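You operate a simulated robot arm through the tools that you are given. There is no shell and no other tool. Be economical: measure what you need, move in short steps, check, and stop when the job is done.

Carry out the task below with a simulated robot arm. There is one attempt and no reset: what you move stays moved.

JOB
Warm the silver hub ring to 50 degrees and fit it on the fitting stub.
Fine: switch the warmer off; fit the ring at 45 degrees or more.

The check looks at the end state, three seconds after you hand in, the way a careful person would. Anything else that was tipped, shoved, dropped, spilled or broken makes it a failure.

ROBOT AND FRAMES
A 7-joint arm with a two-finger parallel gripper, fixed in place. Base frame: the origin is at the foot of the arm, x ahead of it, y to its left, z up; the work surface is at about z = 0.86. Units: m, rad, N and s.
With the tool pointing down near the work surface it reaches from about 0.24 to 0.68 m from the base axis. Its first joint turns from -1.152 to 1.152 rad. Payload 2.4 kg.
The tool frame sits at the grasp point between the pads (the TCP): z along the fingers, y along the line on which they close. The tips reach 0.03 m beyond it. The gripper opens to 0.094 m. The fingers are 0.028 m wide and 0.01 m thick; the gripper's body (0.05 by 0.096 m) begins 0.055 m behind the TCP.
Orientation is that of the tool frame in the base frame, as a unit quaternion [x, y, z, w]. With the fingers straight down and closing along the base's y, the tool's x points along the base's -x, its y along +y and its z along -z.

CONTROLS
- The arm moves only by the tool send_rows. Its argument "rows" is a list of rows, each a list of 7 numbers: the shift along the tool's x, y, z in m, then the turn, a rotation vector about the tool's x, y, z in rad, then the closure, from 0 (fully open) to 1 (shut). In form: [[tx, ty, tz, rx, ry, rz, hand], ...]. A call has 1 to 12 rows; each row is the pose to reach, as a shift and turn from the pose commanded when the call began, along the tool's axes at that moment. Each row takes 0.2 s and may step no farther than 0.05 m and 0.15 rad from the row before; otherwise, or with a gripper value out of range, the whole call is refused. Where a pose cannot be reached the arm comes as near as it can. A force on the tool above 40 N (or 10 N above the force at the start of the call, whichever is more), or a blocked arm, ends the call early, and 0.2 s more pass. The fingers move at their own pace (about 0.153 m/s each) and stop on an object; they squeeze with about 21 N. The grip force told is the motor's: it shows also when the fingers shut on nothing. Time passes only in rows, and 0.2 s behind the last, so rows that repeat a pose let the fingers close. It gives the time, the measured TCP pose, the force on the tool (base axes), the opening and the grip force at its end, in the units of the frame above (readings bear some noise), with the torque about the TCP (base axes, N m) and any sound that the robot's microphone picked up.
- Cameras (640 x 400 px; columns grow to the right, rows downward): "scene" is fixed at [0.0486, 0.4804, 1.4418]; the picture's right is [-0.67, -0.74, 0.00], its down [-0.39, 0.35, -0.85] and it looks along [0.64, -0.57, -0.52] (base axes); focal length 346 px, centre (320, 200). "wrist" rides on the gripper at [0.076, 0.014, -0.102] in the tool frame; the picture's right is [-0.18, 0.98, 0.00], its down [-0.75, -0.14, -0.64] and it looks along [-0.63, -0.12, 0.77] (tool axes); focal length 243 px, centre (320, 200). There is no depth. A picture from a camera that has moved, and an enlarged one, comes with that camera's place and axes in the base frame and with its lens. The place of the scene camera against the robot may be out by one fixed shift of up to 0.012 m in any direction.
- grab_frame(camera): a new picture of that camera. No time passes.
- zoom(camera, box): a new picture of the part [left, top, right, bottom] of that camera's present view, enlarged. No time passes.
- close_job(): hands the job in; it is judged then, once.

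Go step by step. Nothing tells you positions but the pictures and the camera data: compare them with the known pose of the tool, close in by small moves and look again before you grip or let go. The budget is 120 turns and 76 pictures, counting those below and the enlarged ones. Unless the task says otherwise, let go and move clear before handing in, and close with one line.

The tools are called after "Emit:" as name(argument=value, ...) on one line, values as JSON. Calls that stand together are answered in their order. send_rows: Moves the arm, as the interface text tells. Its arguments: {"type":"object","properties":{"rows":{"type":"array"}},"required":["rows"]} The other tools are called the same way: grab_frame (camera) takes a picture; zoom (camera, box) takes an enlarged picture of a part of a camera's view; close_job () hands the job in.

At the start:

```text
clock: 0.0
ee_pos: [0.3534, 0.0603, 1.1637]
orientation: [0.0, 1.0, 0.001, 0.001]
wrist_force: [0.3, 0.1, -0.8]
torque: [0.01, 0.0, 0.0]
gripper_width: 0.0941
gripper_force: 0.0
```

scene: 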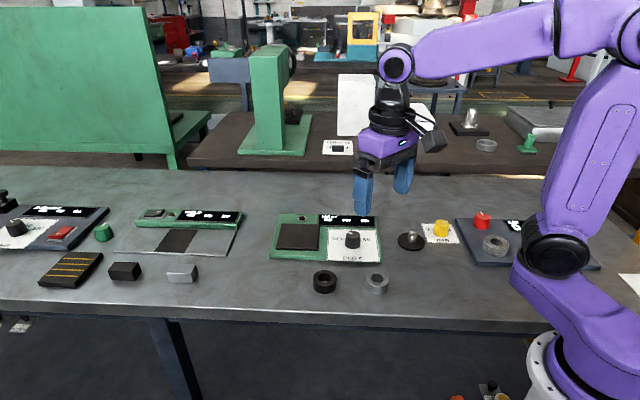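
wrist: 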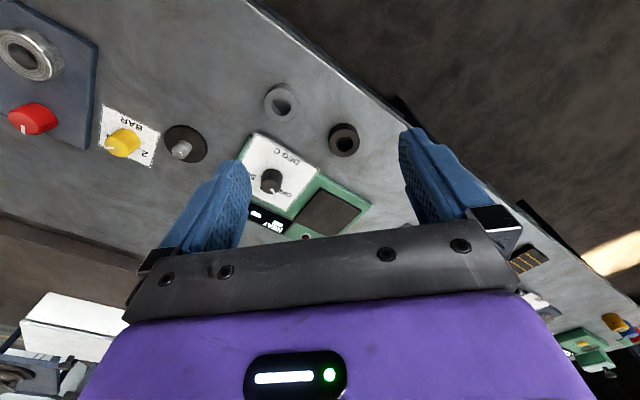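

I see a bench with several panels: a green warmer with a dark plate and a DEG C knob, two rings (dark and silver), and a stub on a disc. I'll zoom in for details.

Emit:
zoom(camera="scene", box=[255, 190, 455, 315])

Emit:
zoom(camera="scene", box=[0, 180, 260, 300])

Emit:
zoom(camera="wrist", box=[160, 70, 400, 250])

Emit:
zoom(camera="scene", box=[390, 190, 550, 290])

```text
3.20 times, centred on (355, 252) of scene
camera zoom: at [0.0486, 0.4804, 1.4418], right [-0.67, -0.74, 0.0], down [-0.39, 0.35, -0.85], along [0.64, -0.57, -0.52], focal length 1107 px, centre (208, 32)
```

zoom: 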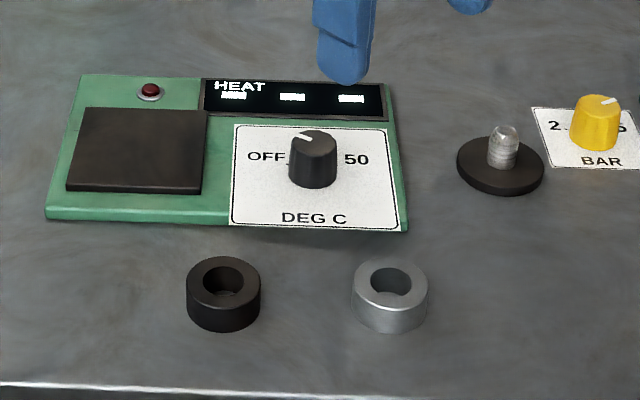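

```text
2.46 times, centred on (130, 240) of scene
camera zoom: at [0.0486, 0.4804, 1.4418], right [-0.67, -0.74, 0.0], down [-0.39, 0.35, -0.85], along [0.64, -0.57, -0.52], focal length 852 px, centre (788, 102)
```

zoom: 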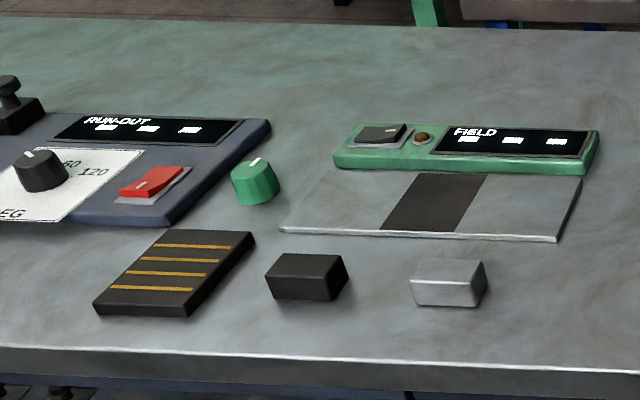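

```text
2.22 times, centred on (280, 160) of wrist
camera zoom: at [0.2778, 0.0732, 1.2665], right [0.18, 0.98, 0.0], down [0.75, -0.14, 0.64], along [0.63, -0.12, -0.77], focal length 539 px, centre (409, 289)
```

zoom: 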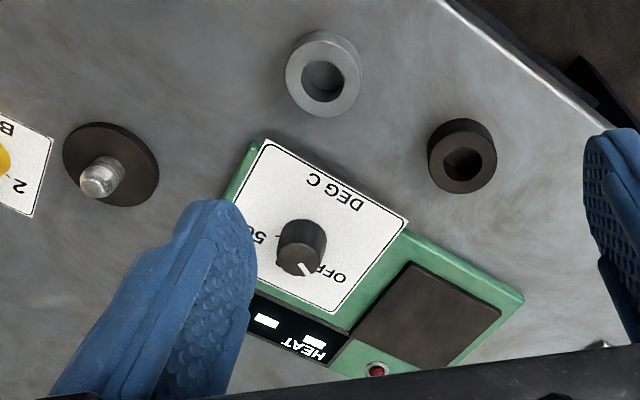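

```text
4.00 times, centred on (470, 240) of scene
camera zoom: at [0.0486, 0.4804, 1.4418], right [-0.67, -0.74, 0.0], down [-0.39, 0.35, -0.85], along [0.64, -0.57, -0.52], focal length 1384 px, centre (-280, 40)
```

zoom: 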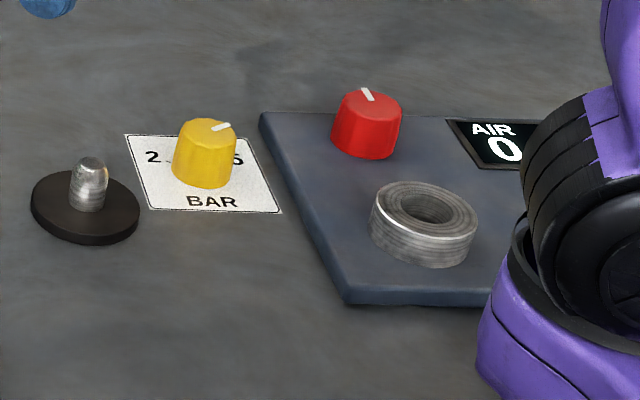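

The silver ring looks to be at about (0.394, -0.011), the knob at (0.504, -0.057), the plate at (0.63, 0.027) and the stub at (0.436, -0.197). I'll move above the silver ring and look again.

Emit:
send_rows(rows=[[-0.01, -0.018, 0.033, 0, 0, 0, 0], [-0.02, -0.036, 0.067, 0, 0, 0, 0], [-0.03, -0.054, 0.1, 0, 0, 0, 0], [-0.041, -0.071, 0.134, 0, 0, 0, 0], [-0.041, -0.071, 0.134, 0, 0, 0, 0]])

Emit:
grab_frame(camera="wrist")

Emit:
zoom(camera="scene", box=[255, 190, 455, 315])

```text
clock: 1.2
ee_pos: [0.3948, -0.0097, 1.0281]
orientation: [0.0, 1.0, 0.0, 0.0]
wrist_force: [-0.5, -0.1, 0.1]
torque: [0.02, -0.01, -0.02]
gripper_width: 0.0942
gripper_force: 0.1
```

```text
69 pictures are left
camera wrist: at [0.319, 0.0029, 1.1312], right [0.18, 0.98, 0.0], down [0.75, -0.14, 0.64], along [0.63, -0.12, -0.77], focal length 243 px, centre (320, 200)
```

wrist: 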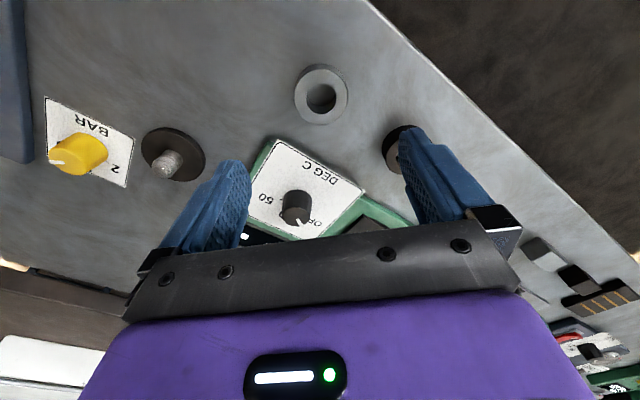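

```text
3.20 times, centred on (355, 252) of scene
camera zoom: at [0.0486, 0.4804, 1.4418], right [-0.67, -0.74, 0.0], down [-0.39, 0.35, -0.85], along [0.64, -0.57, -0.52], focal length 1107 px, centre (208, 32)
```

zoom: 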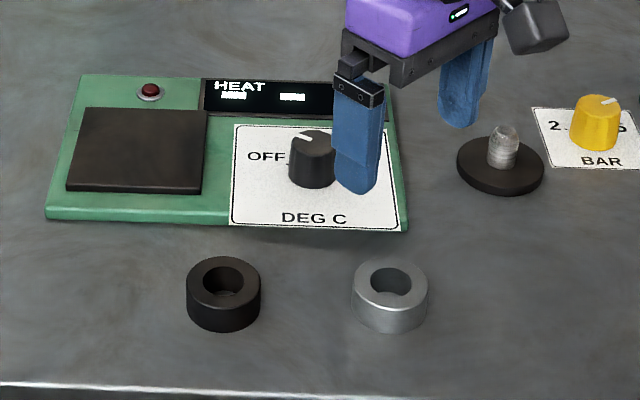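

The ring is nearly under the tool at (0.392, -0.010). I'll descend over it with the fingers open.

Emit:
send_rows(rows=[[0.003, 0, 0.045, 0, 0, 0, 0], [0.003, 0, 0.085, 0, 0, 0, 0], [0.003, 0, 0.11, 0, 0, 0, 0], [0.003, 0, 0.128, 0, 0, 0, 0], [0.003, 0, 0.128, 0, 0, 0, 0]])

Emit:
grab_frame(camera="wrist")

Emit:
zoom(camera="scene", box=[255, 190, 455, 315])

```text
clock: 2.4
ee_pos: [0.3894, -0.0084, 0.904]
orientation: [-0.001, 1.0, 0.0, 0.0]
wrist_force: [0.8, 0.3, -0.3]
torque: [-0.02, -0.01, 0.03]
gripper_width: 0.0938
gripper_force: 0.0
```

```text
67 pictures are left
camera wrist: at [0.3147, 0.0037, 1.0064], right [0.18, 0.98, 0.0], down [0.75, -0.14, 0.64], along [0.63, -0.12, -0.77], focal length 243 px, centre (320, 200)
```

wrist: 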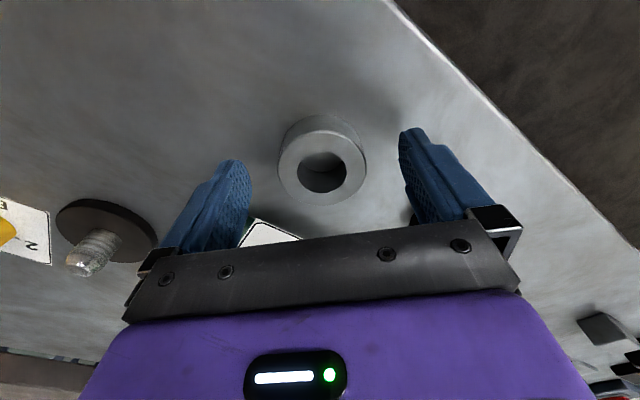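

```text
3.20 times, centred on (355, 252) of scene
camera zoom: at [0.0486, 0.4804, 1.4418], right [-0.67, -0.74, 0.0], down [-0.39, 0.35, -0.85], along [0.64, -0.57, -0.52], focal length 1107 px, centre (208, 32)
```

zoom: 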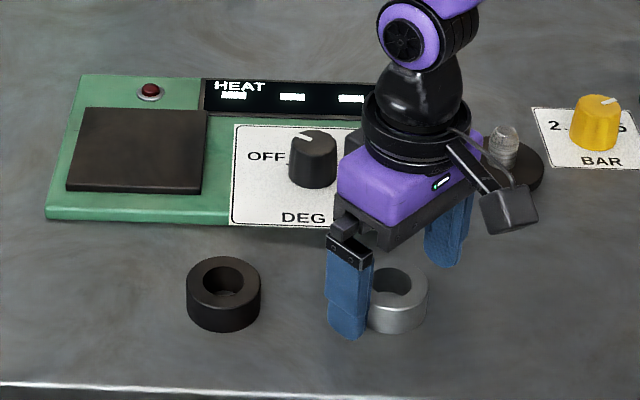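

The ring is centred between the fingers, so I'll close on it and lift.

Emit:
send_rows(rows=[[0, 0, 0.003, 0, 0, 0, 0.5], [0, 0, 0.003, 0, 0, 0, 1], [0, 0, 0.003, 0, 0, 0, 1], [0, 0, 0.003, 0, 0, 0, 1]])

Emit:
grab_frame(camera="wrist")

```text
clock: 3.4
ee_pos: [0.3913, -0.0114, 0.9013]
orientation: [-0.001, 1.0, 0.0, 0.0]
wrist_force: [-2.0, 3.8, 14.8]
torque: [0.23, -0.02, 0.07]
gripper_width: 0.0538
gripper_force: 21.7
```

```text
65 pictures are left
camera wrist: at [0.3152, 0.0032, 1.003], right [0.18, 0.98, 0.0], down [0.75, -0.14, 0.64], along [0.63, -0.12, -0.77], focal length 243 px, centre (320, 200)
```

wrist: 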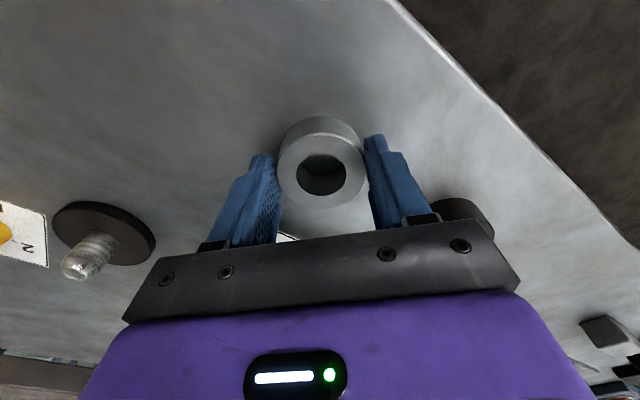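

The grip is on the ring at 54 mm wide. I'll lift.

Emit:
send_rows(rows=[[0, 0, -0.02, 0, 0, 0, 1], [0, 0, -0.06, 0, 0, 0, 1], [0, 0, -0.1, 0, 0, 0, 1], [0, 0, -0.13, 0, 0, 0, 1], [0, 0, -0.13, 0, 0, 0, 1]])

Emit:
grab_frame(camera="wrist")

Emit:
grab_frame(camera="scene")

```text
clock: 4.6
ee_pos: [0.3911, -0.0112, 1.0285]
orientation: [0.0, 1.0, 0.0, 0.0]
wrist_force: [0.1, 0.2, -2.6]
torque: [0.01, 0.02, 0.0]
gripper_width: 0.0538
gripper_force: 21.3
```

```text
64 pictures are left
camera wrist: at [0.3159, 0.0016, 1.1314], right [0.18, 0.98, 0.0], down [0.75, -0.14, 0.64], along [0.63, -0.12, -0.77], focal length 243 px, centre (320, 200)
```

wrist: 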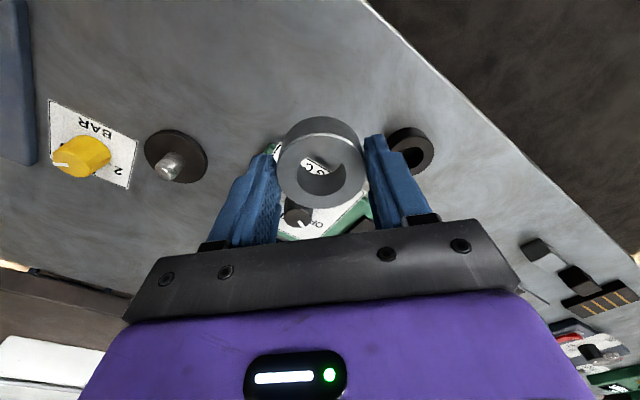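

```text
63 pictures are left
```

scene: 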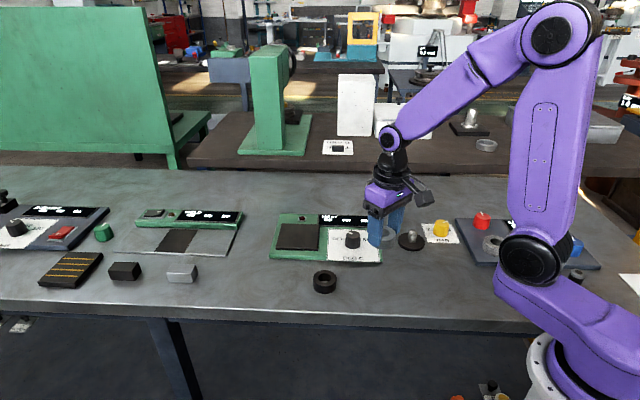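

The ring is held. Next I carry it over the warmer plate at about (0.630, 0.026).

Emit:
send_rows(rows=[[-0.04, 0.006, 0, 0, 0, 0, 1], [-0.08, 0.012, 0, 0, 0, 0, 1], [-0.12, 0.018, 0, 0, 0, 0, 1], [-0.16, 0.025, 0, 0, 0, 0, 1], [-0.2, 0.031, 0, 0, 0, 0, 1], [-0.239, 0.037, 0, 0, 0, 0, 1], [-0.239, 0.037, 0, 0, 0, 0, 1]])

Emit:
grab_frame(camera="wrist")

Emit:
zoom(camera="scene", box=[255, 170, 415, 270])

```text
clock: 6.2
ee_pos: [0.6317, 0.0264, 1.0284]
orientation: [0.0, 1.0, 0.0, -0.002]
wrist_force: [-0.2, 0.6, -2.2]
torque: [-0.01, 0.0, 0.01]
gripper_width: 0.0537
gripper_force: 21.0
```

```text
62 pictures are left
camera wrist: at [0.5557, 0.0398, 1.1318], right [0.18, 0.98, 0.0], down [0.75, -0.14, 0.64], along [0.63, -0.12, -0.77], focal length 243 px, centre (320, 200)
```

wrist: 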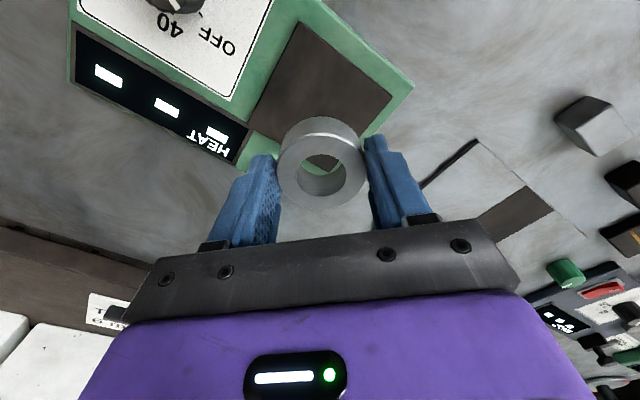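

```text
4.00 times, centred on (335, 220) of scene
camera zoom: at [0.0486, 0.4804, 1.4418], right [-0.67, -0.74, 0.0], down [-0.39, 0.35, -0.85], along [0.64, -0.57, -0.52], focal length 1384 px, centre (260, 120)
```

zoom: 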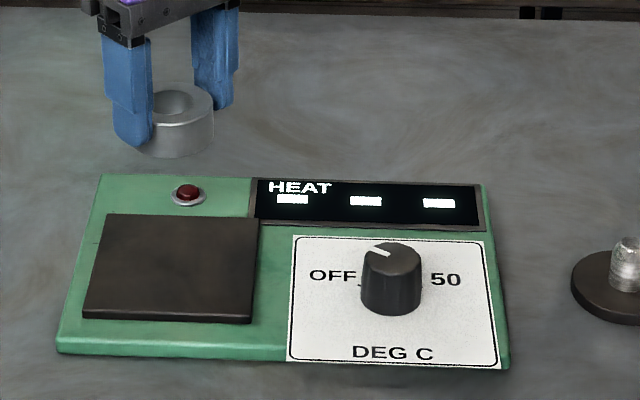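

The ring is over the plate. I'll lower to just above it and check.

Emit:
send_rows(rows=[[0, 0, 0.04, 0, 0, 0, 1], [0, 0, 0.07, 0, 0, 0, 1], [0, 0, 0.087, 0, 0, 0, 1], [0, 0, 0.087, 0, 0, 0, 1]])

Emit:
zoom(camera="scene", box=[255, 170, 415, 270])

Emit:
grab_frame(camera="wrist")

```text
clock: 7.2
ee_pos: [0.6307, 0.0275, 0.9421]
orientation: [0.0, 1.0, 0.0, 0.0]
wrist_force: [0.7, -0.3, -3.6]
torque: [0.0, 0.03, 0.01]
gripper_width: 0.0534
gripper_force: 20.8
```

```text
4.00 times, centred on (335, 220) of scene
camera zoom: at [0.0486, 0.4804, 1.4418], right [-0.67, -0.74, 0.0], down [-0.39, 0.35, -0.85], along [0.64, -0.57, -0.52], focal length 1384 px, centre (260, 120)
```

zoom: 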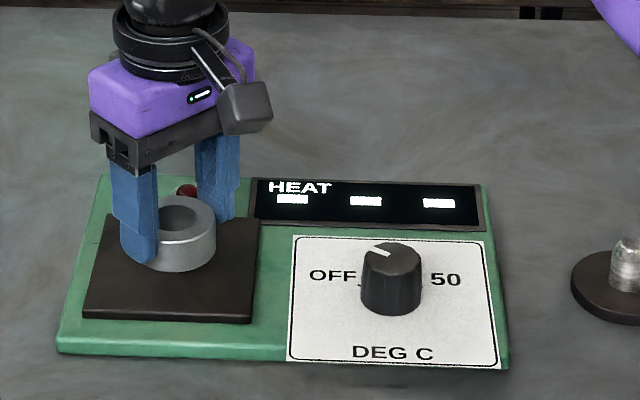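

```text
59 pictures are left
camera wrist: at [0.5549, 0.0401, 1.0442], right [0.18, 0.98, 0.0], down [0.75, -0.14, 0.64], along [0.63, -0.12, -0.77], focal length 243 px, centre (320, 200)
```

wrist: 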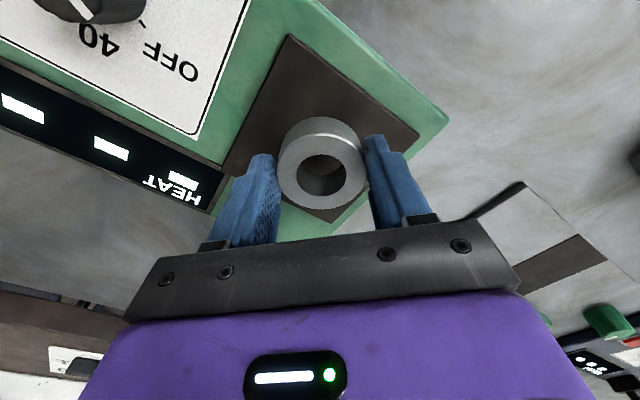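

The plate's centre looks about 6 mm further out, so I'll shift a little and lower gently to contact.

Emit:
send_rows(rows=[[-0.006, 0, 0, 0, 0, 0, 1], [-0.006, 0, 0.005, 0, 0, 0, 1], [-0.006, 0, 0.009, 0, 0, 0, 1], [-0.006, 0, 0.013, 0, 0, 0, 1], [-0.006, 0, 0.016, 0, 0, 0, 1]])

Emit:
zoom(camera="scene", box=[255, 195, 335, 245])

```text
clock: 8.4
ee_pos: [0.6364, 0.0263, 0.9262]
orientation: [0.0, 1.0, -0.001, 0.0]
wrist_force: [0.4, -0.1, -3.7]
torque: [-0.02, 0.02, -0.01]
gripper_width: 0.054
gripper_force: 20.7
```

```text
8.00 times, centred on (295, 220) of scene
camera zoom: at [0.0486, 0.4804, 1.4418], right [-0.67, -0.74, 0.0], down [-0.39, 0.35, -0.85], along [0.64, -0.57, -0.52], focal length 2768 px, centre (520, 40)
```

zoom: 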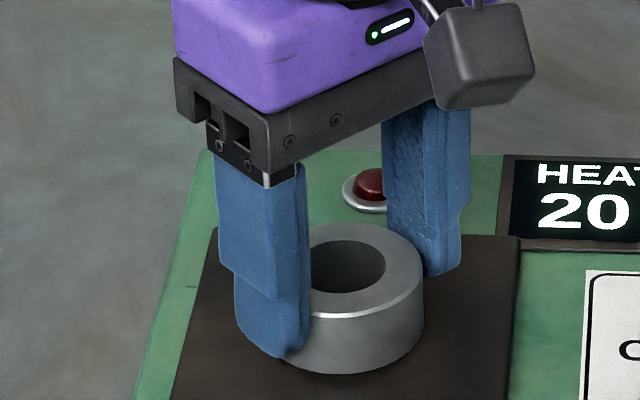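

The display now reads 20, so the ring is sensed. I'll lower a touch more to find contact.

Emit:
send_rows(rows=[[0, 0, 0.002, 0, 0, 0, 1], [0, 0, 0.003, 0, 0, 0, 1], [0, 0, 0.003, 0, 0, 0, 1]])

```text
clock: 9.2
ee_pos: [0.6357, 0.0271, 0.9223]
orientation: [0.0, 1.0, 0.001, 0.0]
wrist_force: [0.0, 0.3, -2.2]
torque: [0.0, 0.03, 0.0]
gripper_width: 0.0536
gripper_force: 21.1
```

Emit:
send_rows(rows=[[0, 0, 0.002, 0, 0, 0, 1], [0, 0, 0.003, 0, 0, 0, 1], [0, 0, 0.003, 0, 0, 0, 1]])

Emit:
zoom(camera="scene", box=[255, 195, 335, 245])

```text
clock: 10.0
ee_pos: [0.6372, 0.0264, 0.9218]
orientation: [0.0, 1.0, -0.001, 0.002]
wrist_force: [-1.7, 0.7, 15.4]
torque: [-0.14, 0.0, 0.01]
gripper_width: 0.0538
gripper_force: 20.8
```

```text
8.00 times, centred on (295, 220) of scene
camera zoom: at [0.0482, 0.4804, 1.4419], right [-0.67, -0.74, 0.0], down [-0.39, 0.35, -0.85], along [0.64, -0.57, -0.52], focal length 2768 px, centre (520, 40)
```

zoom: 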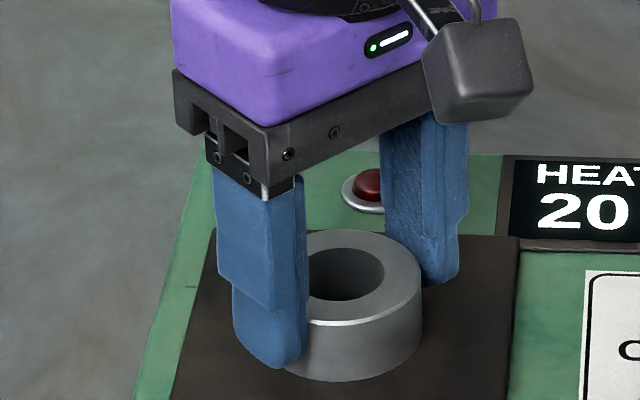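

The ring is resting on the plate. I'll open the gripper and rise.

Emit:
send_rows(rows=[[0, 0, -0.002, 0, 0, 0, 0.5], [0, 0, -0.003, 0, 0, 0, 0], [0, 0, -0.003, 0, 0, 0, 0], [0, 0, -0.04, 0, 0, 0, 0], [0, 0, -0.08, 0, 0, 0, 0], [0, 0, -0.12, 0, 0, 0, 0], [0.04, -0.02, -0.12, 0, 0, 0, 0], [0.08, -0.045, -0.12, 0, 0, 0, 0], [0.12, -0.07, -0.12, 0, 0, 0, 0], [0.135, -0.084, -0.12, 0, 0, 0, 0], [0.135, -0.084, -0.12, 0, 0, 0, 0]])

Emit:
grab_frame(camera="wrist")

Emit:
zoom(camera="scene", box=[255, 170, 415, 270])

```text
clock: 12.4
ee_pos: [0.5015, -0.0579, 1.0399]
orientation: [0.0, 1.0, 0.0, -0.001]
wrist_force: [0.6, 0.2, -0.5]
torque: [0.0, 0.02, 0.0]
gripper_width: 0.0939
gripper_force: 0.0
```

```text
56 pictures are left
camera wrist: at [0.4252, -0.0449, 1.1418], right [0.18, 0.98, 0.0], down [0.75, -0.14, 0.64], along [0.63, -0.12, -0.77], focal length 243 px, centre (320, 200)
```

wrist: 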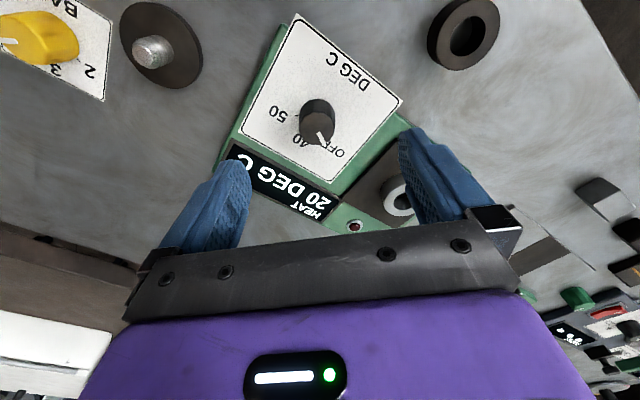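

```text
4.00 times, centred on (335, 220) of scene
camera zoom: at [0.0486, 0.4804, 1.4418], right [-0.67, -0.74, 0.0], down [-0.39, 0.35, -0.85], along [0.64, -0.57, -0.52], focal length 1384 px, centre (260, 120)
```

zoom: 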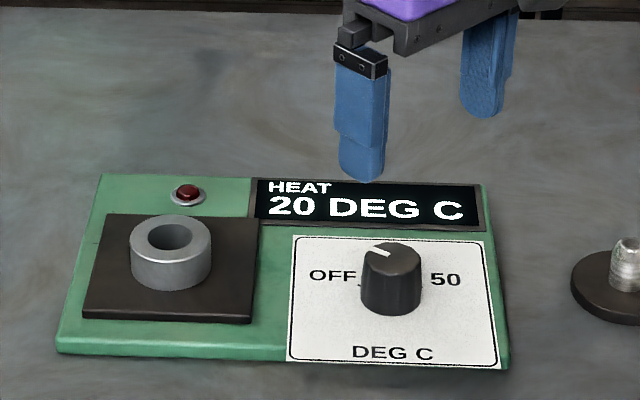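

The ring is on the plate and the display reads 20 DEG C. I'll zoom on the knob scale.

Emit:
zoom(camera="wrist", box=[240, 60, 400, 180])

Emit:
zoom(camera="scene", box=[325, 220, 389, 264])

```text
3.33 times, centred on (320, 120) of wrist
camera zoom: at [0.4252, -0.0449, 1.1418], right [0.18, 0.98, 0.0], down [0.75, -0.14, 0.64], along [0.63, -0.12, -0.77], focal length 809 px, centre (320, 467)
```

zoom: 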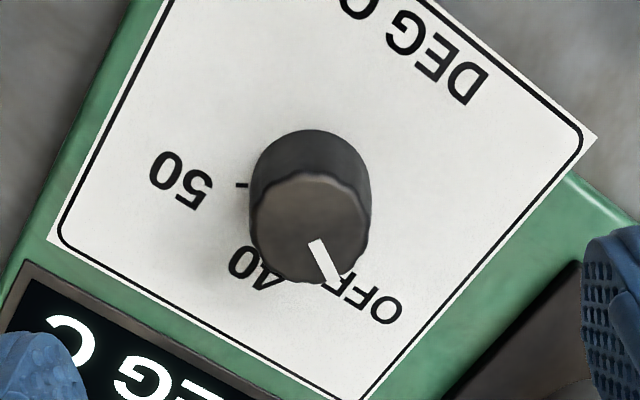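

```text
9.09 times, centred on (357, 242) of scene
camera zoom: at [0.0486, 0.4804, 1.4418], right [-0.67, -0.74, 0.0], down [-0.39, 0.35, -0.85], along [0.64, -0.57, -0.52], focal length 3145 px, centre (-16, -182)
```

zoom: 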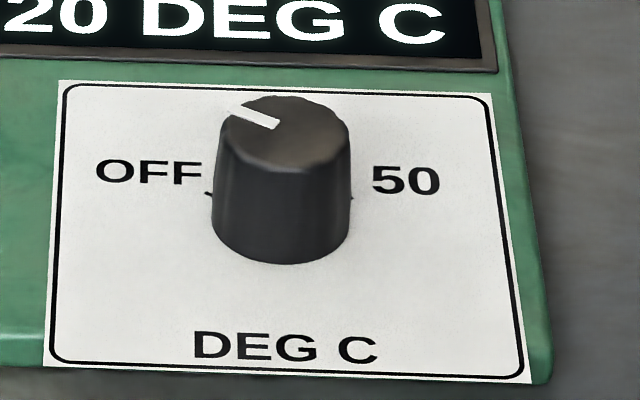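

The knob runs from OFF through 40 to 50, about 120° clockwise, and its centre is near (0.525, -0.069). I'll centre over it and pre-turn the tool -60° so the twist fits in one stroke.

Emit:
send_rows(rows=[[-0.01, -0.005, 0, 0, 0, -0.15, 0], [-0.0235, -0.011, 0, 0, 0, -0.3, 0], [-0.0235, -0.011, 0, 0, 0, -0.45, 0], [-0.0235, -0.011, 0, 0, 0, -0.6, 0], [-0.0235, -0.011, 0, 0, 0, -0.75, 0], [-0.0235, -0.011, 0, 0, 0, -0.9, 0], [-0.0235, -0.011, 0, 0, 0, -1.05, 0], [-0.0235, -0.011, 0, 0, 0, -1.05, 0]])

Emit:
grab_frame(camera="wrist")

Emit:
zoom(camera="scene", box=[255, 170, 415, 270])

```text
clock: 14.2
ee_pos: [0.525, -0.0685, 1.0404]
orientation: [-0.503, 0.865, 0.0, -0.001]
wrist_force: [-0.2, -0.8, -0.5]
torque: [0.04, -0.02, -0.03]
gripper_width: 0.094
gripper_force: 0.1
```

```text
52 pictures are left
camera wrist: at [0.4752, -0.129, 1.1424], right [-0.76, 0.65, 0.0], down [0.5, 0.58, 0.64], along [0.42, 0.49, -0.77], focal length 243 px, centre (320, 200)
```

wrist: 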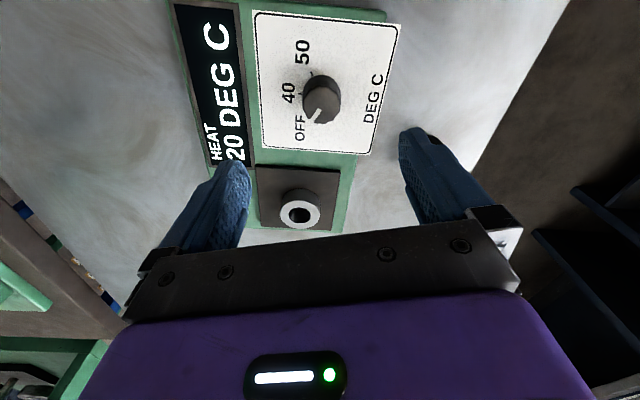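

```text
4.00 times, centred on (335, 220) of scene
camera zoom: at [0.0486, 0.4804, 1.4418], right [-0.67, -0.74, 0.0], down [-0.39, 0.35, -0.85], along [0.64, -0.57, -0.52], focal length 1384 px, centre (260, 120)
```

zoom: 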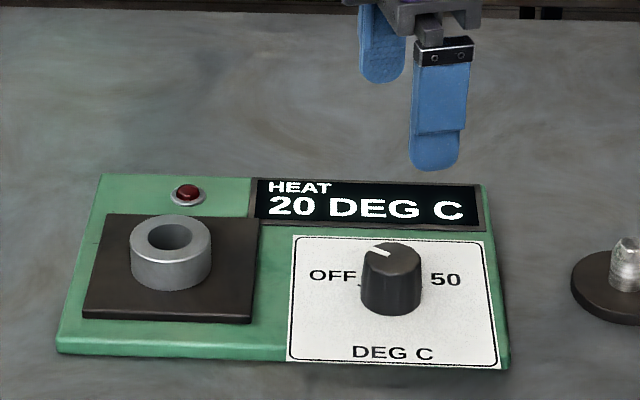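

The knob centre is confirmed at about (0.5255, -0.067). I'll descend over it with the fingers open.

Emit:
send_rows(rows=[[0, 0, 0.04, 0, 0, 0, 0], [0, 0, 0.08, 0, 0, 0, 0], [0, 0, 0.11, 0, 0, 0, 0], [0, 0, 0.128, 0, 0, 0, 0], [0, 0, 0.128, 0, 0, 0, 0]])

Emit:
grab_frame(camera="wrist")

Emit:
zoom(camera="scene", box=[255, 170, 415, 270])

```text
clock: 15.4
ee_pos: [0.5242, -0.0678, 0.9109]
orientation: [-0.501, 0.865, 0.0, 0.0]
wrist_force: [-0.4, -0.1, -0.4]
torque: [0.0, 0.01, 0.03]
gripper_width: 0.094
gripper_force: 0.0
```

```text
50 pictures are left
camera wrist: at [0.4749, -0.1283, 1.0138], right [-0.76, 0.65, 0.0], down [0.5, 0.58, 0.64], along [0.42, 0.49, -0.77], focal length 243 px, centre (320, 200)
```

wrist: 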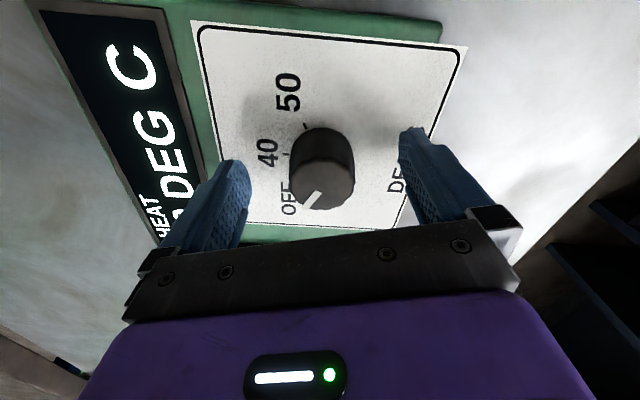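

```text
4.00 times, centred on (335, 220) of scene
camera zoom: at [0.0486, 0.4804, 1.4418], right [-0.67, -0.74, 0.0], down [-0.39, 0.35, -0.85], along [0.64, -0.57, -0.52], focal length 1384 px, centre (260, 120)
```

zoom: 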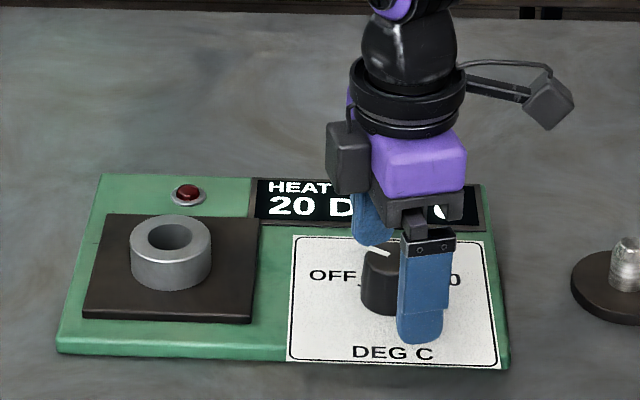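

The knob is centred between the fingers. I'll close and turn the first part clockwise.

Emit:
send_rows(rows=[[0, 0, 0, 0, 0, 0, 0.6], [0, 0, 0, 0, 0, 0, 1], [0, 0, 0, 0, 0, 0, 1], [0, 0, 0, 0, 0, 0, 1], [0, 0, 0, 0, 0, 0.15, 1], [0, 0, 0, 0, 0, 0.3, 1], [0, 0, 0, 0, 0, 0.45, 1], [0, 0, 0, 0, 0, 0.6, 1], [0, 0, 0, 0, 0, 0.6, 1]])

Emit:
zoom(camera="wrist", box=[220, 60, 420, 220])

Emit:
zoom(camera="scene", box=[255, 170, 415, 270])

```text
clock: 17.4
ee_pos: [0.5244, -0.0674, 0.9112]
orientation: [-0.222, 0.975, 0.002, -0.003]
wrist_force: [-16.0, 14.2, -5.5]
torque: [0.59, 0.28, 0.0]
gripper_width: 0.0388
gripper_force: 44.9
```

```text
2.50 times, centred on (320, 140) of wrist
camera zoom: at [0.4498, -0.0884, 1.0144], right [-0.26, 0.97, 0.0], down [0.74, 0.2, 0.64], along [0.61, 0.17, -0.77], focal length 606 px, centre (320, 350)
```

zoom: 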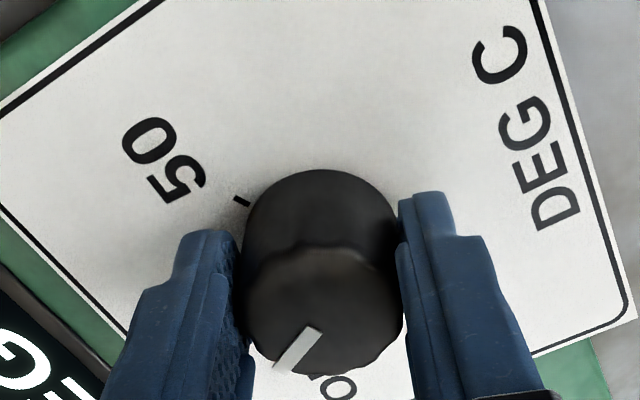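

```text
4.00 times, centred on (335, 220) of scene
camera zoom: at [0.0482, 0.4808, 1.4417], right [-0.67, -0.74, 0.0], down [-0.39, 0.35, -0.85], along [0.64, -0.57, -0.52], focal length 1384 px, centre (260, 120)
```

zoom: 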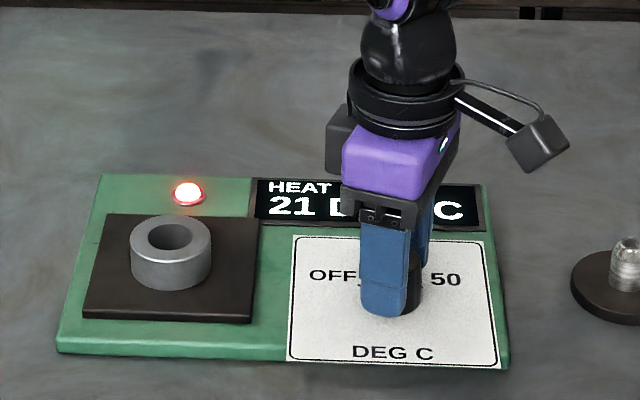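

It turns with the grip: the lamp is on and the reading is rising. I'll continue toward 50.

Emit:
send_rows(rows=[[0, 0, 0, 0, 0, 0.15, 1], [0, 0, 0, 0, 0, 0.3, 1], [0, 0, 0, 0, 0, 0.45, 1], [0, 0, 0, 0, 0, 0.6, 1], [0, 0, 0, 0, 0, 0.75, 1], [0, 0, 0, 0, 0, 0.9, 1], [0, 0, 0, 0, 0, 1.05, 1], [0, 0, 0, 0, 0, 1.2, 1], [0, 0, 0, 0, 0, 1.33, 1], [0, 0, 0, 0, 0, 1.33, 1]])

Emit:
zoom(camera="wrist", box=[220, 60, 420, 220])

Emit:
zoom(camera="scene", box=[255, 170, 415, 270])

```text
clock: 19.6
ee_pos: [0.5236, -0.0637, 0.9109]
orientation: [0.424, 0.906, 0.0, -0.002]
wrist_force: [-7.8, 32.4, -12.8]
torque: [1.13, 0.33, 0.05]
gripper_width: 0.039
gripper_force: 45.4
```

```text
2.50 times, centred on (320, 140) of wrist
camera zoom: at [0.487, 0.002, 1.0144], right [0.87, 0.49, 0.0], down [0.38, -0.67, 0.64], along [0.31, -0.56, -0.77], focal length 606 px, centre (320, 350)
```

zoom: 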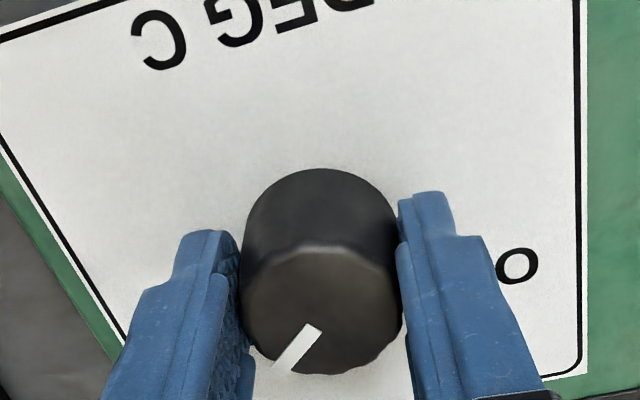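

```text
4.00 times, centred on (335, 220) of scene
camera zoom: at [0.0486, 0.4812, 1.4416], right [-0.67, -0.74, 0.0], down [-0.39, 0.35, -0.85], along [0.64, -0.57, -0.52], focal length 1384 px, centre (260, 120)
```

zoom: 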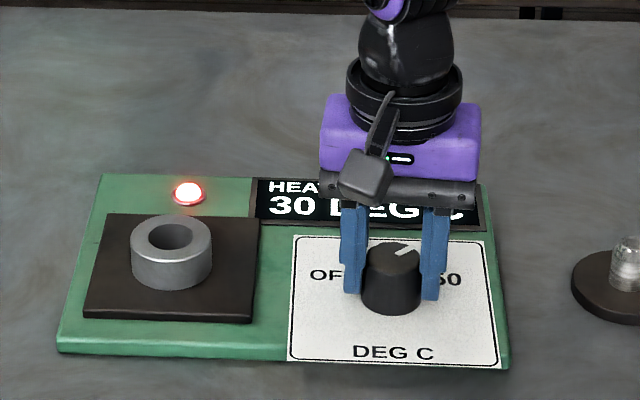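

The reading is 30 and the pointer is about 7° short of the 50 tick. I'll turn the last bit while easing the side force.

Emit:
send_rows(rows=[[0.0023, 0.0019, 0, 0, 0, 0.0, 1], [0.0023, 0.0019, 0, 0, 0, 0.07, 1], [0.0023, 0.0019, 0, 0, 0, 0.14, 1], [0.0023, 0.0019, 0, 0, 0, 0.14, 1]])

Emit:
zoom(camera="wrist", box=[220, 60, 420, 220])

Emit:
zoom(camera="scene", box=[290, 200, 402, 270])

```text
clock: 20.6
ee_pos: [0.5245, -0.0647, 0.911]
orientation: [0.488, 0.873, -0.001, -0.001]
wrist_force: [-8.4, 23.5, -8.8]
torque: [0.95, 0.34, -0.06]
gripper_width: 0.0387
gripper_force: 44.8
```

```text
2.50 times, centred on (320, 140) of wrist
camera zoom: at [0.4973, 0.0071, 1.0142], right [0.93, 0.36, 0.0], down [0.28, -0.72, 0.64], along [0.23, -0.6, -0.77], focal length 606 px, centre (320, 350)
```

zoom: 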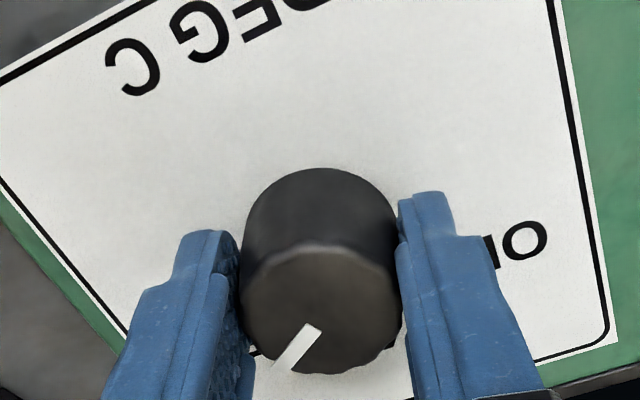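

```text
5.71 times, centred on (346, 235) of scene
camera zoom: at [0.0485, 0.481, 1.4416], right [-0.67, -0.74, 0.0], down [-0.39, 0.35, -0.85], along [0.64, -0.57, -0.52], focal length 1977 px, centre (171, 0)
```

zoom: 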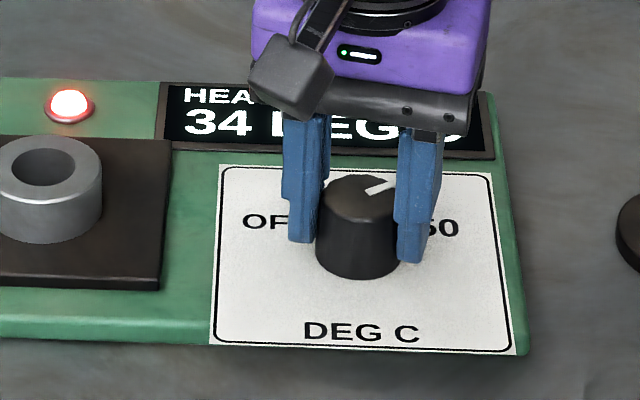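

The pointer is at 50 and the reading is 34 and rising. I'll hold here and watch whether it settles.

Emit:
send_rows(rows=[[0, 0, 0, 0, 0, 0, 1], [0, 0, 0, 0, 0, 0, 1], [0, 0, 0, 0, 0, 0, 1], [0, 0, 0, 0, 0, 0, 1], [0, 0, 0, 0, 0, 0, 1], [0, 0, 0, 0, 0, 0, 1], [0, 0, 0, 0, 0, 0, 1], [0, 0, 0, 0, 0, 0, 1], [0, 0, 0, 0, 0, 0, 1], [0, 0, 0, 0, 0, 0, 1]])

Emit:
zoom(camera="scene", box=[290, 200, 402, 270])

```text
clock: 22.8
ee_pos: [0.524, -0.0644, 0.9128]
orientation: [0.487, 0.874, 0.0, -0.002]
wrist_force: [-8.7, 23.6, -7.0]
torque: [0.76, 0.28, -0.01]
gripper_width: 0.0385
gripper_force: 45.5
```

```text
5.71 times, centred on (346, 235) of scene
camera zoom: at [0.0485, 0.481, 1.4416], right [-0.67, -0.74, 0.0], down [-0.39, 0.35, -0.85], along [0.64, -0.57, -0.52], focal length 1977 px, centre (171, 0)
```

zoom: 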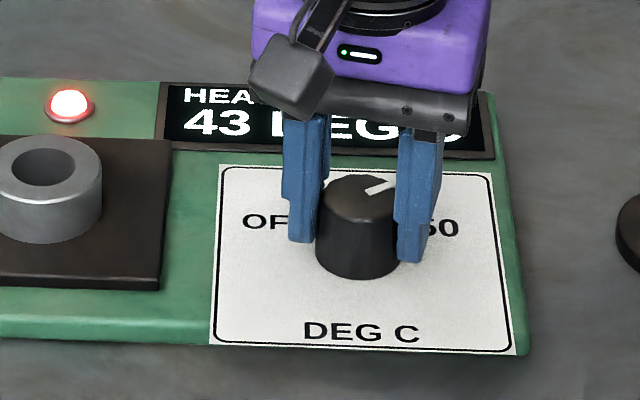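

Emit:
send_rows(rows=[[0, 0, 0, 0, 0, 0, 1], [0, 0, 0, 0, 0, 0, 1], [0, 0, 0, 0, 0, 0, 1], [0, 0, 0, 0, 0, 0, 1], [0, 0, 0, 0, 0, 0, 1], [0, 0, 0, 0, 0, 0, 1], [0, 0, 0, 0, 0, 0, 1], [0, 0, 0, 0, 0, 0, 1], [0, 0, 0, 0, 0, 0, 1]])

Emit:
zoom(camera="scene", box=[290, 200, 402, 270])

```text
clock: 24.8
ee_pos: [0.523, -0.0647, 0.9101]
orientation: [0.487, 0.873, 0.0, -0.001]
wrist_force: [-8.9, 22.7, -6.1]
torque: [0.78, 0.26, -0.04]
gripper_width: 0.0385
gripper_force: 44.8
```

```text
5.71 times, centred on (346, 235) of scene
camera zoom: at [0.0485, 0.481, 1.4416], right [-0.67, -0.74, 0.0], down [-0.39, 0.35, -0.85], along [0.64, -0.57, -0.52], focal length 1977 px, centre (171, 0)
```

zoom: 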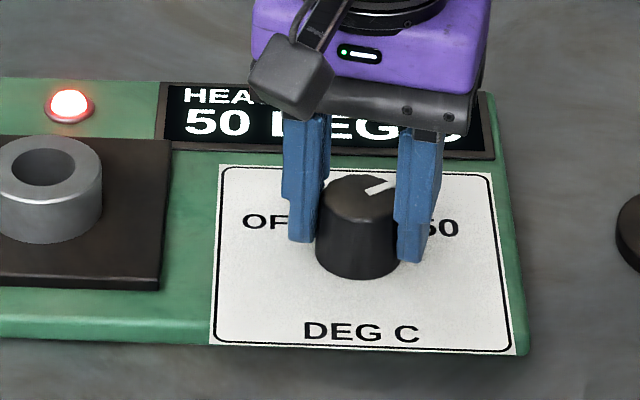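

It reads 50. One short wait will show whether it holds.

Emit:
send_rows(rows=[[0, 0, 0, 0, 0, 0, 1], [0, 0, 0, 0, 0, 0, 1], [0, 0, 0, 0, 0, 0, 1]])

Emit:
zoom(camera="scene", box=[290, 200, 402, 270])

```text
clock: 25.6
ee_pos: [0.5246, -0.0652, 0.91]
orientation: [0.487, 0.873, 0.0, -0.001]
wrist_force: [-9.7, 22.9, -4.8]
torque: [0.76, 0.28, -0.1]
gripper_width: 0.0385
gripper_force: 45.4
```

```text
5.71 times, centred on (346, 235) of scene
camera zoom: at [0.0484, 0.481, 1.4416], right [-0.67, -0.74, 0.0], down [-0.39, 0.35, -0.85], along [0.64, -0.57, -0.52], focal length 1977 px, centre (171, 0)
```

zoom: 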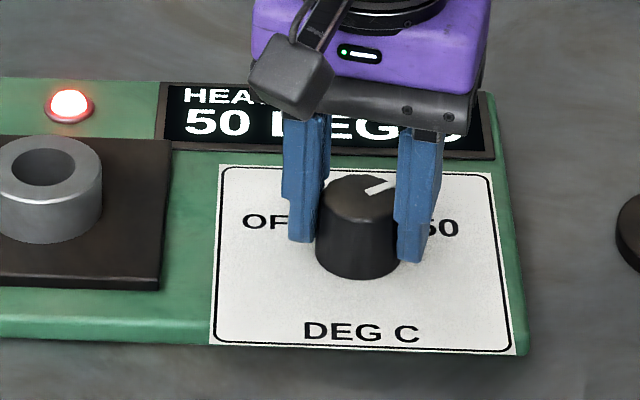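

It regulates at 50, so I'll leave it on while I fetch the ring and switch it off after fitting. I'll release the knob, rise, turn back and go over the ring.

Emit:
send_rows(rows=[[0, 0, 0, 0, 0, 0, 0.4], [0, 0, 0, 0, 0, 0, 0], [0, 0, -0.04, 0, 0, 0, 0], [0, 0, -0.08, 0, 0, 0, 0], [0.003, 0.022, -0.12, 0, 0, -0.15, 0], [0.006, 0.044, -0.12, 0, 0, -0.3, 0], [0.009, 0.068, -0.12, 0, 0, -0.45, 0], [0.012, 0.092, -0.12, 0, 0, -0.6, 0], [0.015, 0.116, -0.12, 0, 0, -0.75, 0], [0.0193, 0.143, -0.12, 0, 0, -0.9, 0], [0.0193, 0.143, -0.12, 0, 0, -1.02, 0], [0.0193, 0.143, -0.12, 0, 0, -1.02, 0]])

Emit:
grab_frame(camera="wrist")

Emit:
zoom(camera="scene", box=[255, 170, 415, 270])

```text
clock: 28.2
ee_pos: [0.6374, 0.0257, 1.0323]
orientation: [-0.001, 1.0, 0.0, 0.0]
wrist_force: [0.0, -0.1, -0.1]
torque: [-0.03, -0.02, 0.02]
gripper_width: 0.094
gripper_force: 0.0
```

```text
39 pictures are left
camera wrist: at [0.5614, 0.0376, 1.1345], right [0.18, 0.98, 0.0], down [0.75, -0.14, 0.64], along [0.63, -0.12, -0.77], focal length 243 px, centre (320, 200)
```

wrist: 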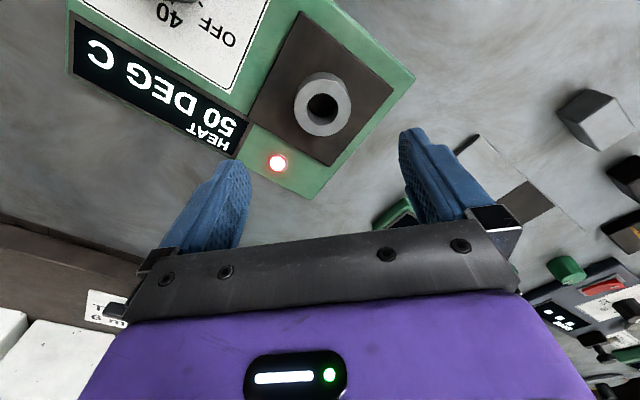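

```text
4.00 times, centred on (335, 220) of scene
camera zoom: at [0.0486, 0.4804, 1.4418], right [-0.67, -0.74, 0.0], down [-0.39, 0.35, -0.85], along [0.64, -0.57, -0.52], focal length 1384 px, centre (260, 120)
```

zoom: 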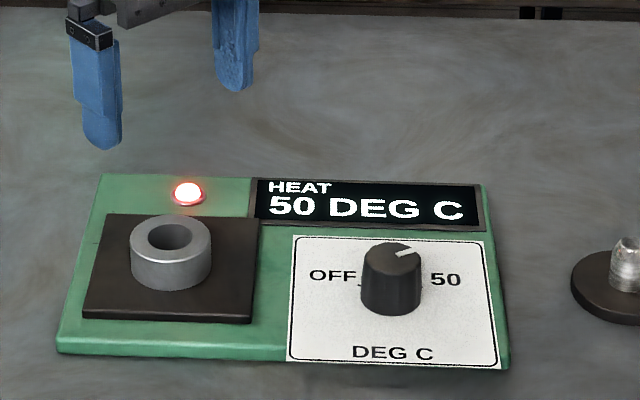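

The ring sits at 50 and stays warm there. Before picking it up I'll measure the stub accurately from straight above.

Emit:
send_rows(rows=[[0.03, -0.031, 0, 0, 0, 0, 0], [0.06, -0.062, 0, 0, 0, 0, 0], [0.09, -0.093, 0, 0, 0, 0, 0], [0.12, -0.124, 0, 0, 0, 0, 0], [0.15, -0.155, 0, 0, 0, 0, 0], [0.18, -0.186, 0, 0, 0, 0, 0], [0.207, -0.216, 0, 0, 0, 0, 0], [0.207, -0.216, 0, 0, 0, 0, 0]])

Emit:
zoom(camera="wrist", box=[220, 30, 420, 155])

Emit:
zoom(camera="scene", box=[380, 210, 460, 260])

```text
clock: 30.0
ee_pos: [0.4306, -0.1888, 1.0328]
orientation: [0.0, 1.0, 0.0, 0.0]
wrist_force: [0.4, 0.8, -0.7]
torque: [-0.01, -0.02, 0.0]
gripper_width: 0.0938
gripper_force: 0.1
```

```text
3.20 times, centred on (320, 92) of wrist
camera zoom: at [0.3548, -0.176, 1.1344], right [0.18, 0.98, 0.0], down [0.75, -0.14, 0.64], along [0.63, -0.12, -0.77], focal length 776 px, centre (320, 544)
```

zoom: 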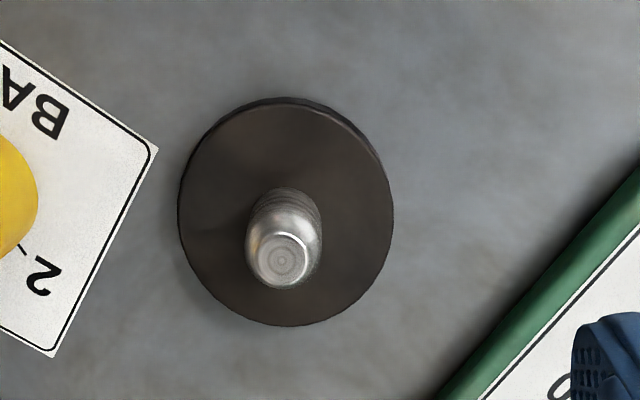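

```text
8.00 times, centred on (420, 235) of scene
camera zoom: at [0.0486, 0.4804, 1.4418], right [-0.67, -0.74, 0.0], down [-0.39, 0.35, -0.85], along [0.64, -0.57, -0.52], focal length 2768 px, centre (-480, -80)
```

zoom: 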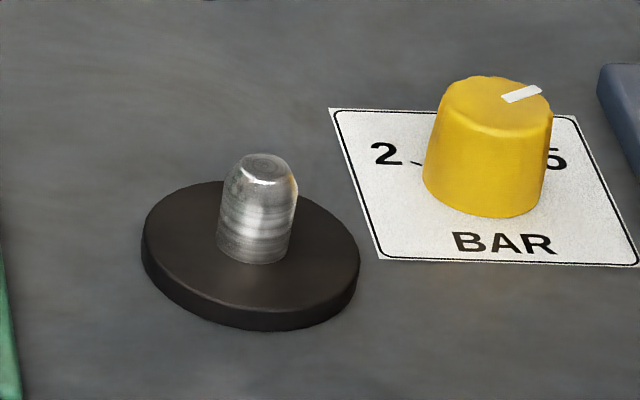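

The stub is at about (0.4325, -0.2025), roughly 25 mm across with its top near z 0.90. I'll return to the ring for the pick.

Emit:
send_rows(rows=[[-0.03, 0.031, 0, 0, 0, 0, 0], [-0.06, 0.062, 0, 0, 0, 0, 0], [-0.09, 0.093, 0, 0, 0, 0, 0], [-0.12, 0.124, 0, 0, 0, 0, 0], [-0.15, 0.155, 0, 0, 0, 0, 0], [-0.18, 0.186, 0, 0, 0, 0, 0], [-0.207, 0.216, 0, 0, 0, 0, 0], [-0.207, 0.216, 0.04, 0, 0, 0, 0], [-0.207, 0.216, 0.08, 0, 0, 0, 0], [-0.207, 0.216, 0.107, 0, 0, 0, 0], [-0.207, 0.216, 0.107, 0, 0, 0, 0]])

Emit:
grab_frame(camera="wrist")

```text
clock: 32.4
ee_pos: [0.6403, 0.0251, 0.9248]
orientation: [0.0, 1.0, 0.0, 0.001]
wrist_force: [-0.8, 1.3, 0.4]
torque: [0.0, 0.01, -0.02]
gripper_width: 0.0942
gripper_force: 0.0
```

```text
35 pictures are left
camera wrist: at [0.5634, 0.0375, 1.0268], right [0.18, 0.98, 0.0], down [0.75, -0.14, 0.64], along [0.63, -0.12, -0.77], focal length 243 px, centre (320, 200)
```

wrist: 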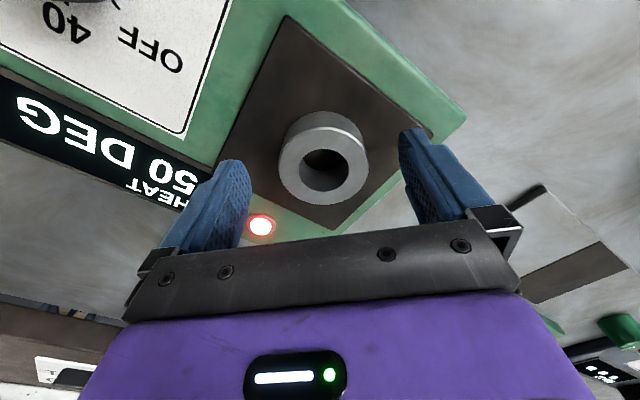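

The ring is centred between the fingers. I'll close, lift and start carrying.

Emit:
send_rows(rows=[[0, 0, 0, 0, 0, 0, 0.6], [0, 0, 0, 0, 0, 0, 1], [0, 0, 0, 0, 0, 0, 1], [0, 0, -0.03, 0, 0, 0, 1], [0, 0, -0.07, 0, 0, 0, 1], [0, 0, -0.1, 0, 0, 0, 1], [0.03, -0.033, -0.1, 0, 0, 0, 1], [0.06, -0.067, -0.1, 0, 0, 0, 1], [0.09, -0.1, -0.1, 0, 0, 0, 1], [0.12, -0.133, -0.1, 0, 0, 0, 1], [0.15, -0.167, -0.1, 0, 0, 0, 1], [0.18, -0.2, -0.1, 0, 0, 0, 1]])

```text
clock: 35.0
ee_pos: [0.4581, -0.1742, 1.0261]
orientation: [-0.001, 1.0, 0.0, -0.001]
wrist_force: [0.5, -0.8, -3.2]
torque: [0.03, -0.03, 0.0]
gripper_width: 0.0537
gripper_force: 20.6
```

The ring is held. I'll move above the stub and stop just over its top.

Emit:
send_rows(rows=[[0.026, -0.0285, 0, 0, 0, 0, 1], [0.026, -0.0285, 0.04, 0, 0, 0, 1], [0.026, -0.0285, 0.066, 0, 0, 0, 1], [0.026, -0.0285, 0.066, 0, 0, 0, 1]])

Emit:
zoom(camera="wrist", box=[220, 100, 420, 225])

Emit:
zoom(camera="scene", box=[372, 200, 452, 250])

```text
clock: 36.0
ee_pos: [0.4317, -0.2023, 0.9603]
orientation: [0.0, 1.0, 0.0, 0.0]
wrist_force: [0.4, -0.9, -3.1]
torque: [0.04, -0.01, -0.03]
gripper_width: 0.0539
gripper_force: 21.1
```

```text
3.20 times, centred on (320, 162) of wrist
camera zoom: at [0.3559, -0.188, 1.0626], right [0.18, 0.98, 0.0], down [0.75, -0.14, 0.64], along [0.63, -0.12, -0.77], focal length 776 px, centre (320, 320)
```

zoom: 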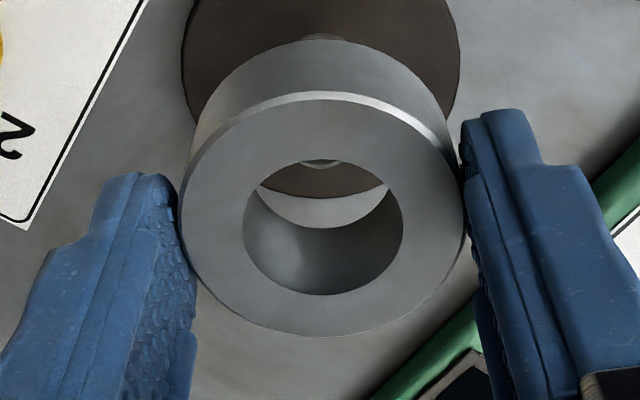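

```text
8.00 times, centred on (412, 225) of scene
camera zoom: at [0.0486, 0.4804, 1.4418], right [-0.67, -0.74, 0.0], down [-0.39, 0.35, -0.85], along [0.64, -0.57, -0.52], focal length 2768 px, centre (-416, 0)
```

zoom: 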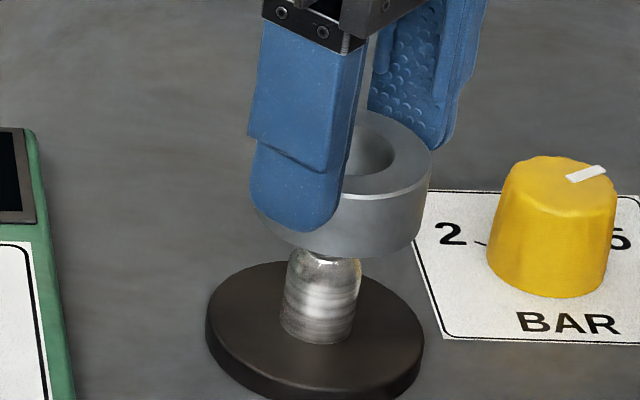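

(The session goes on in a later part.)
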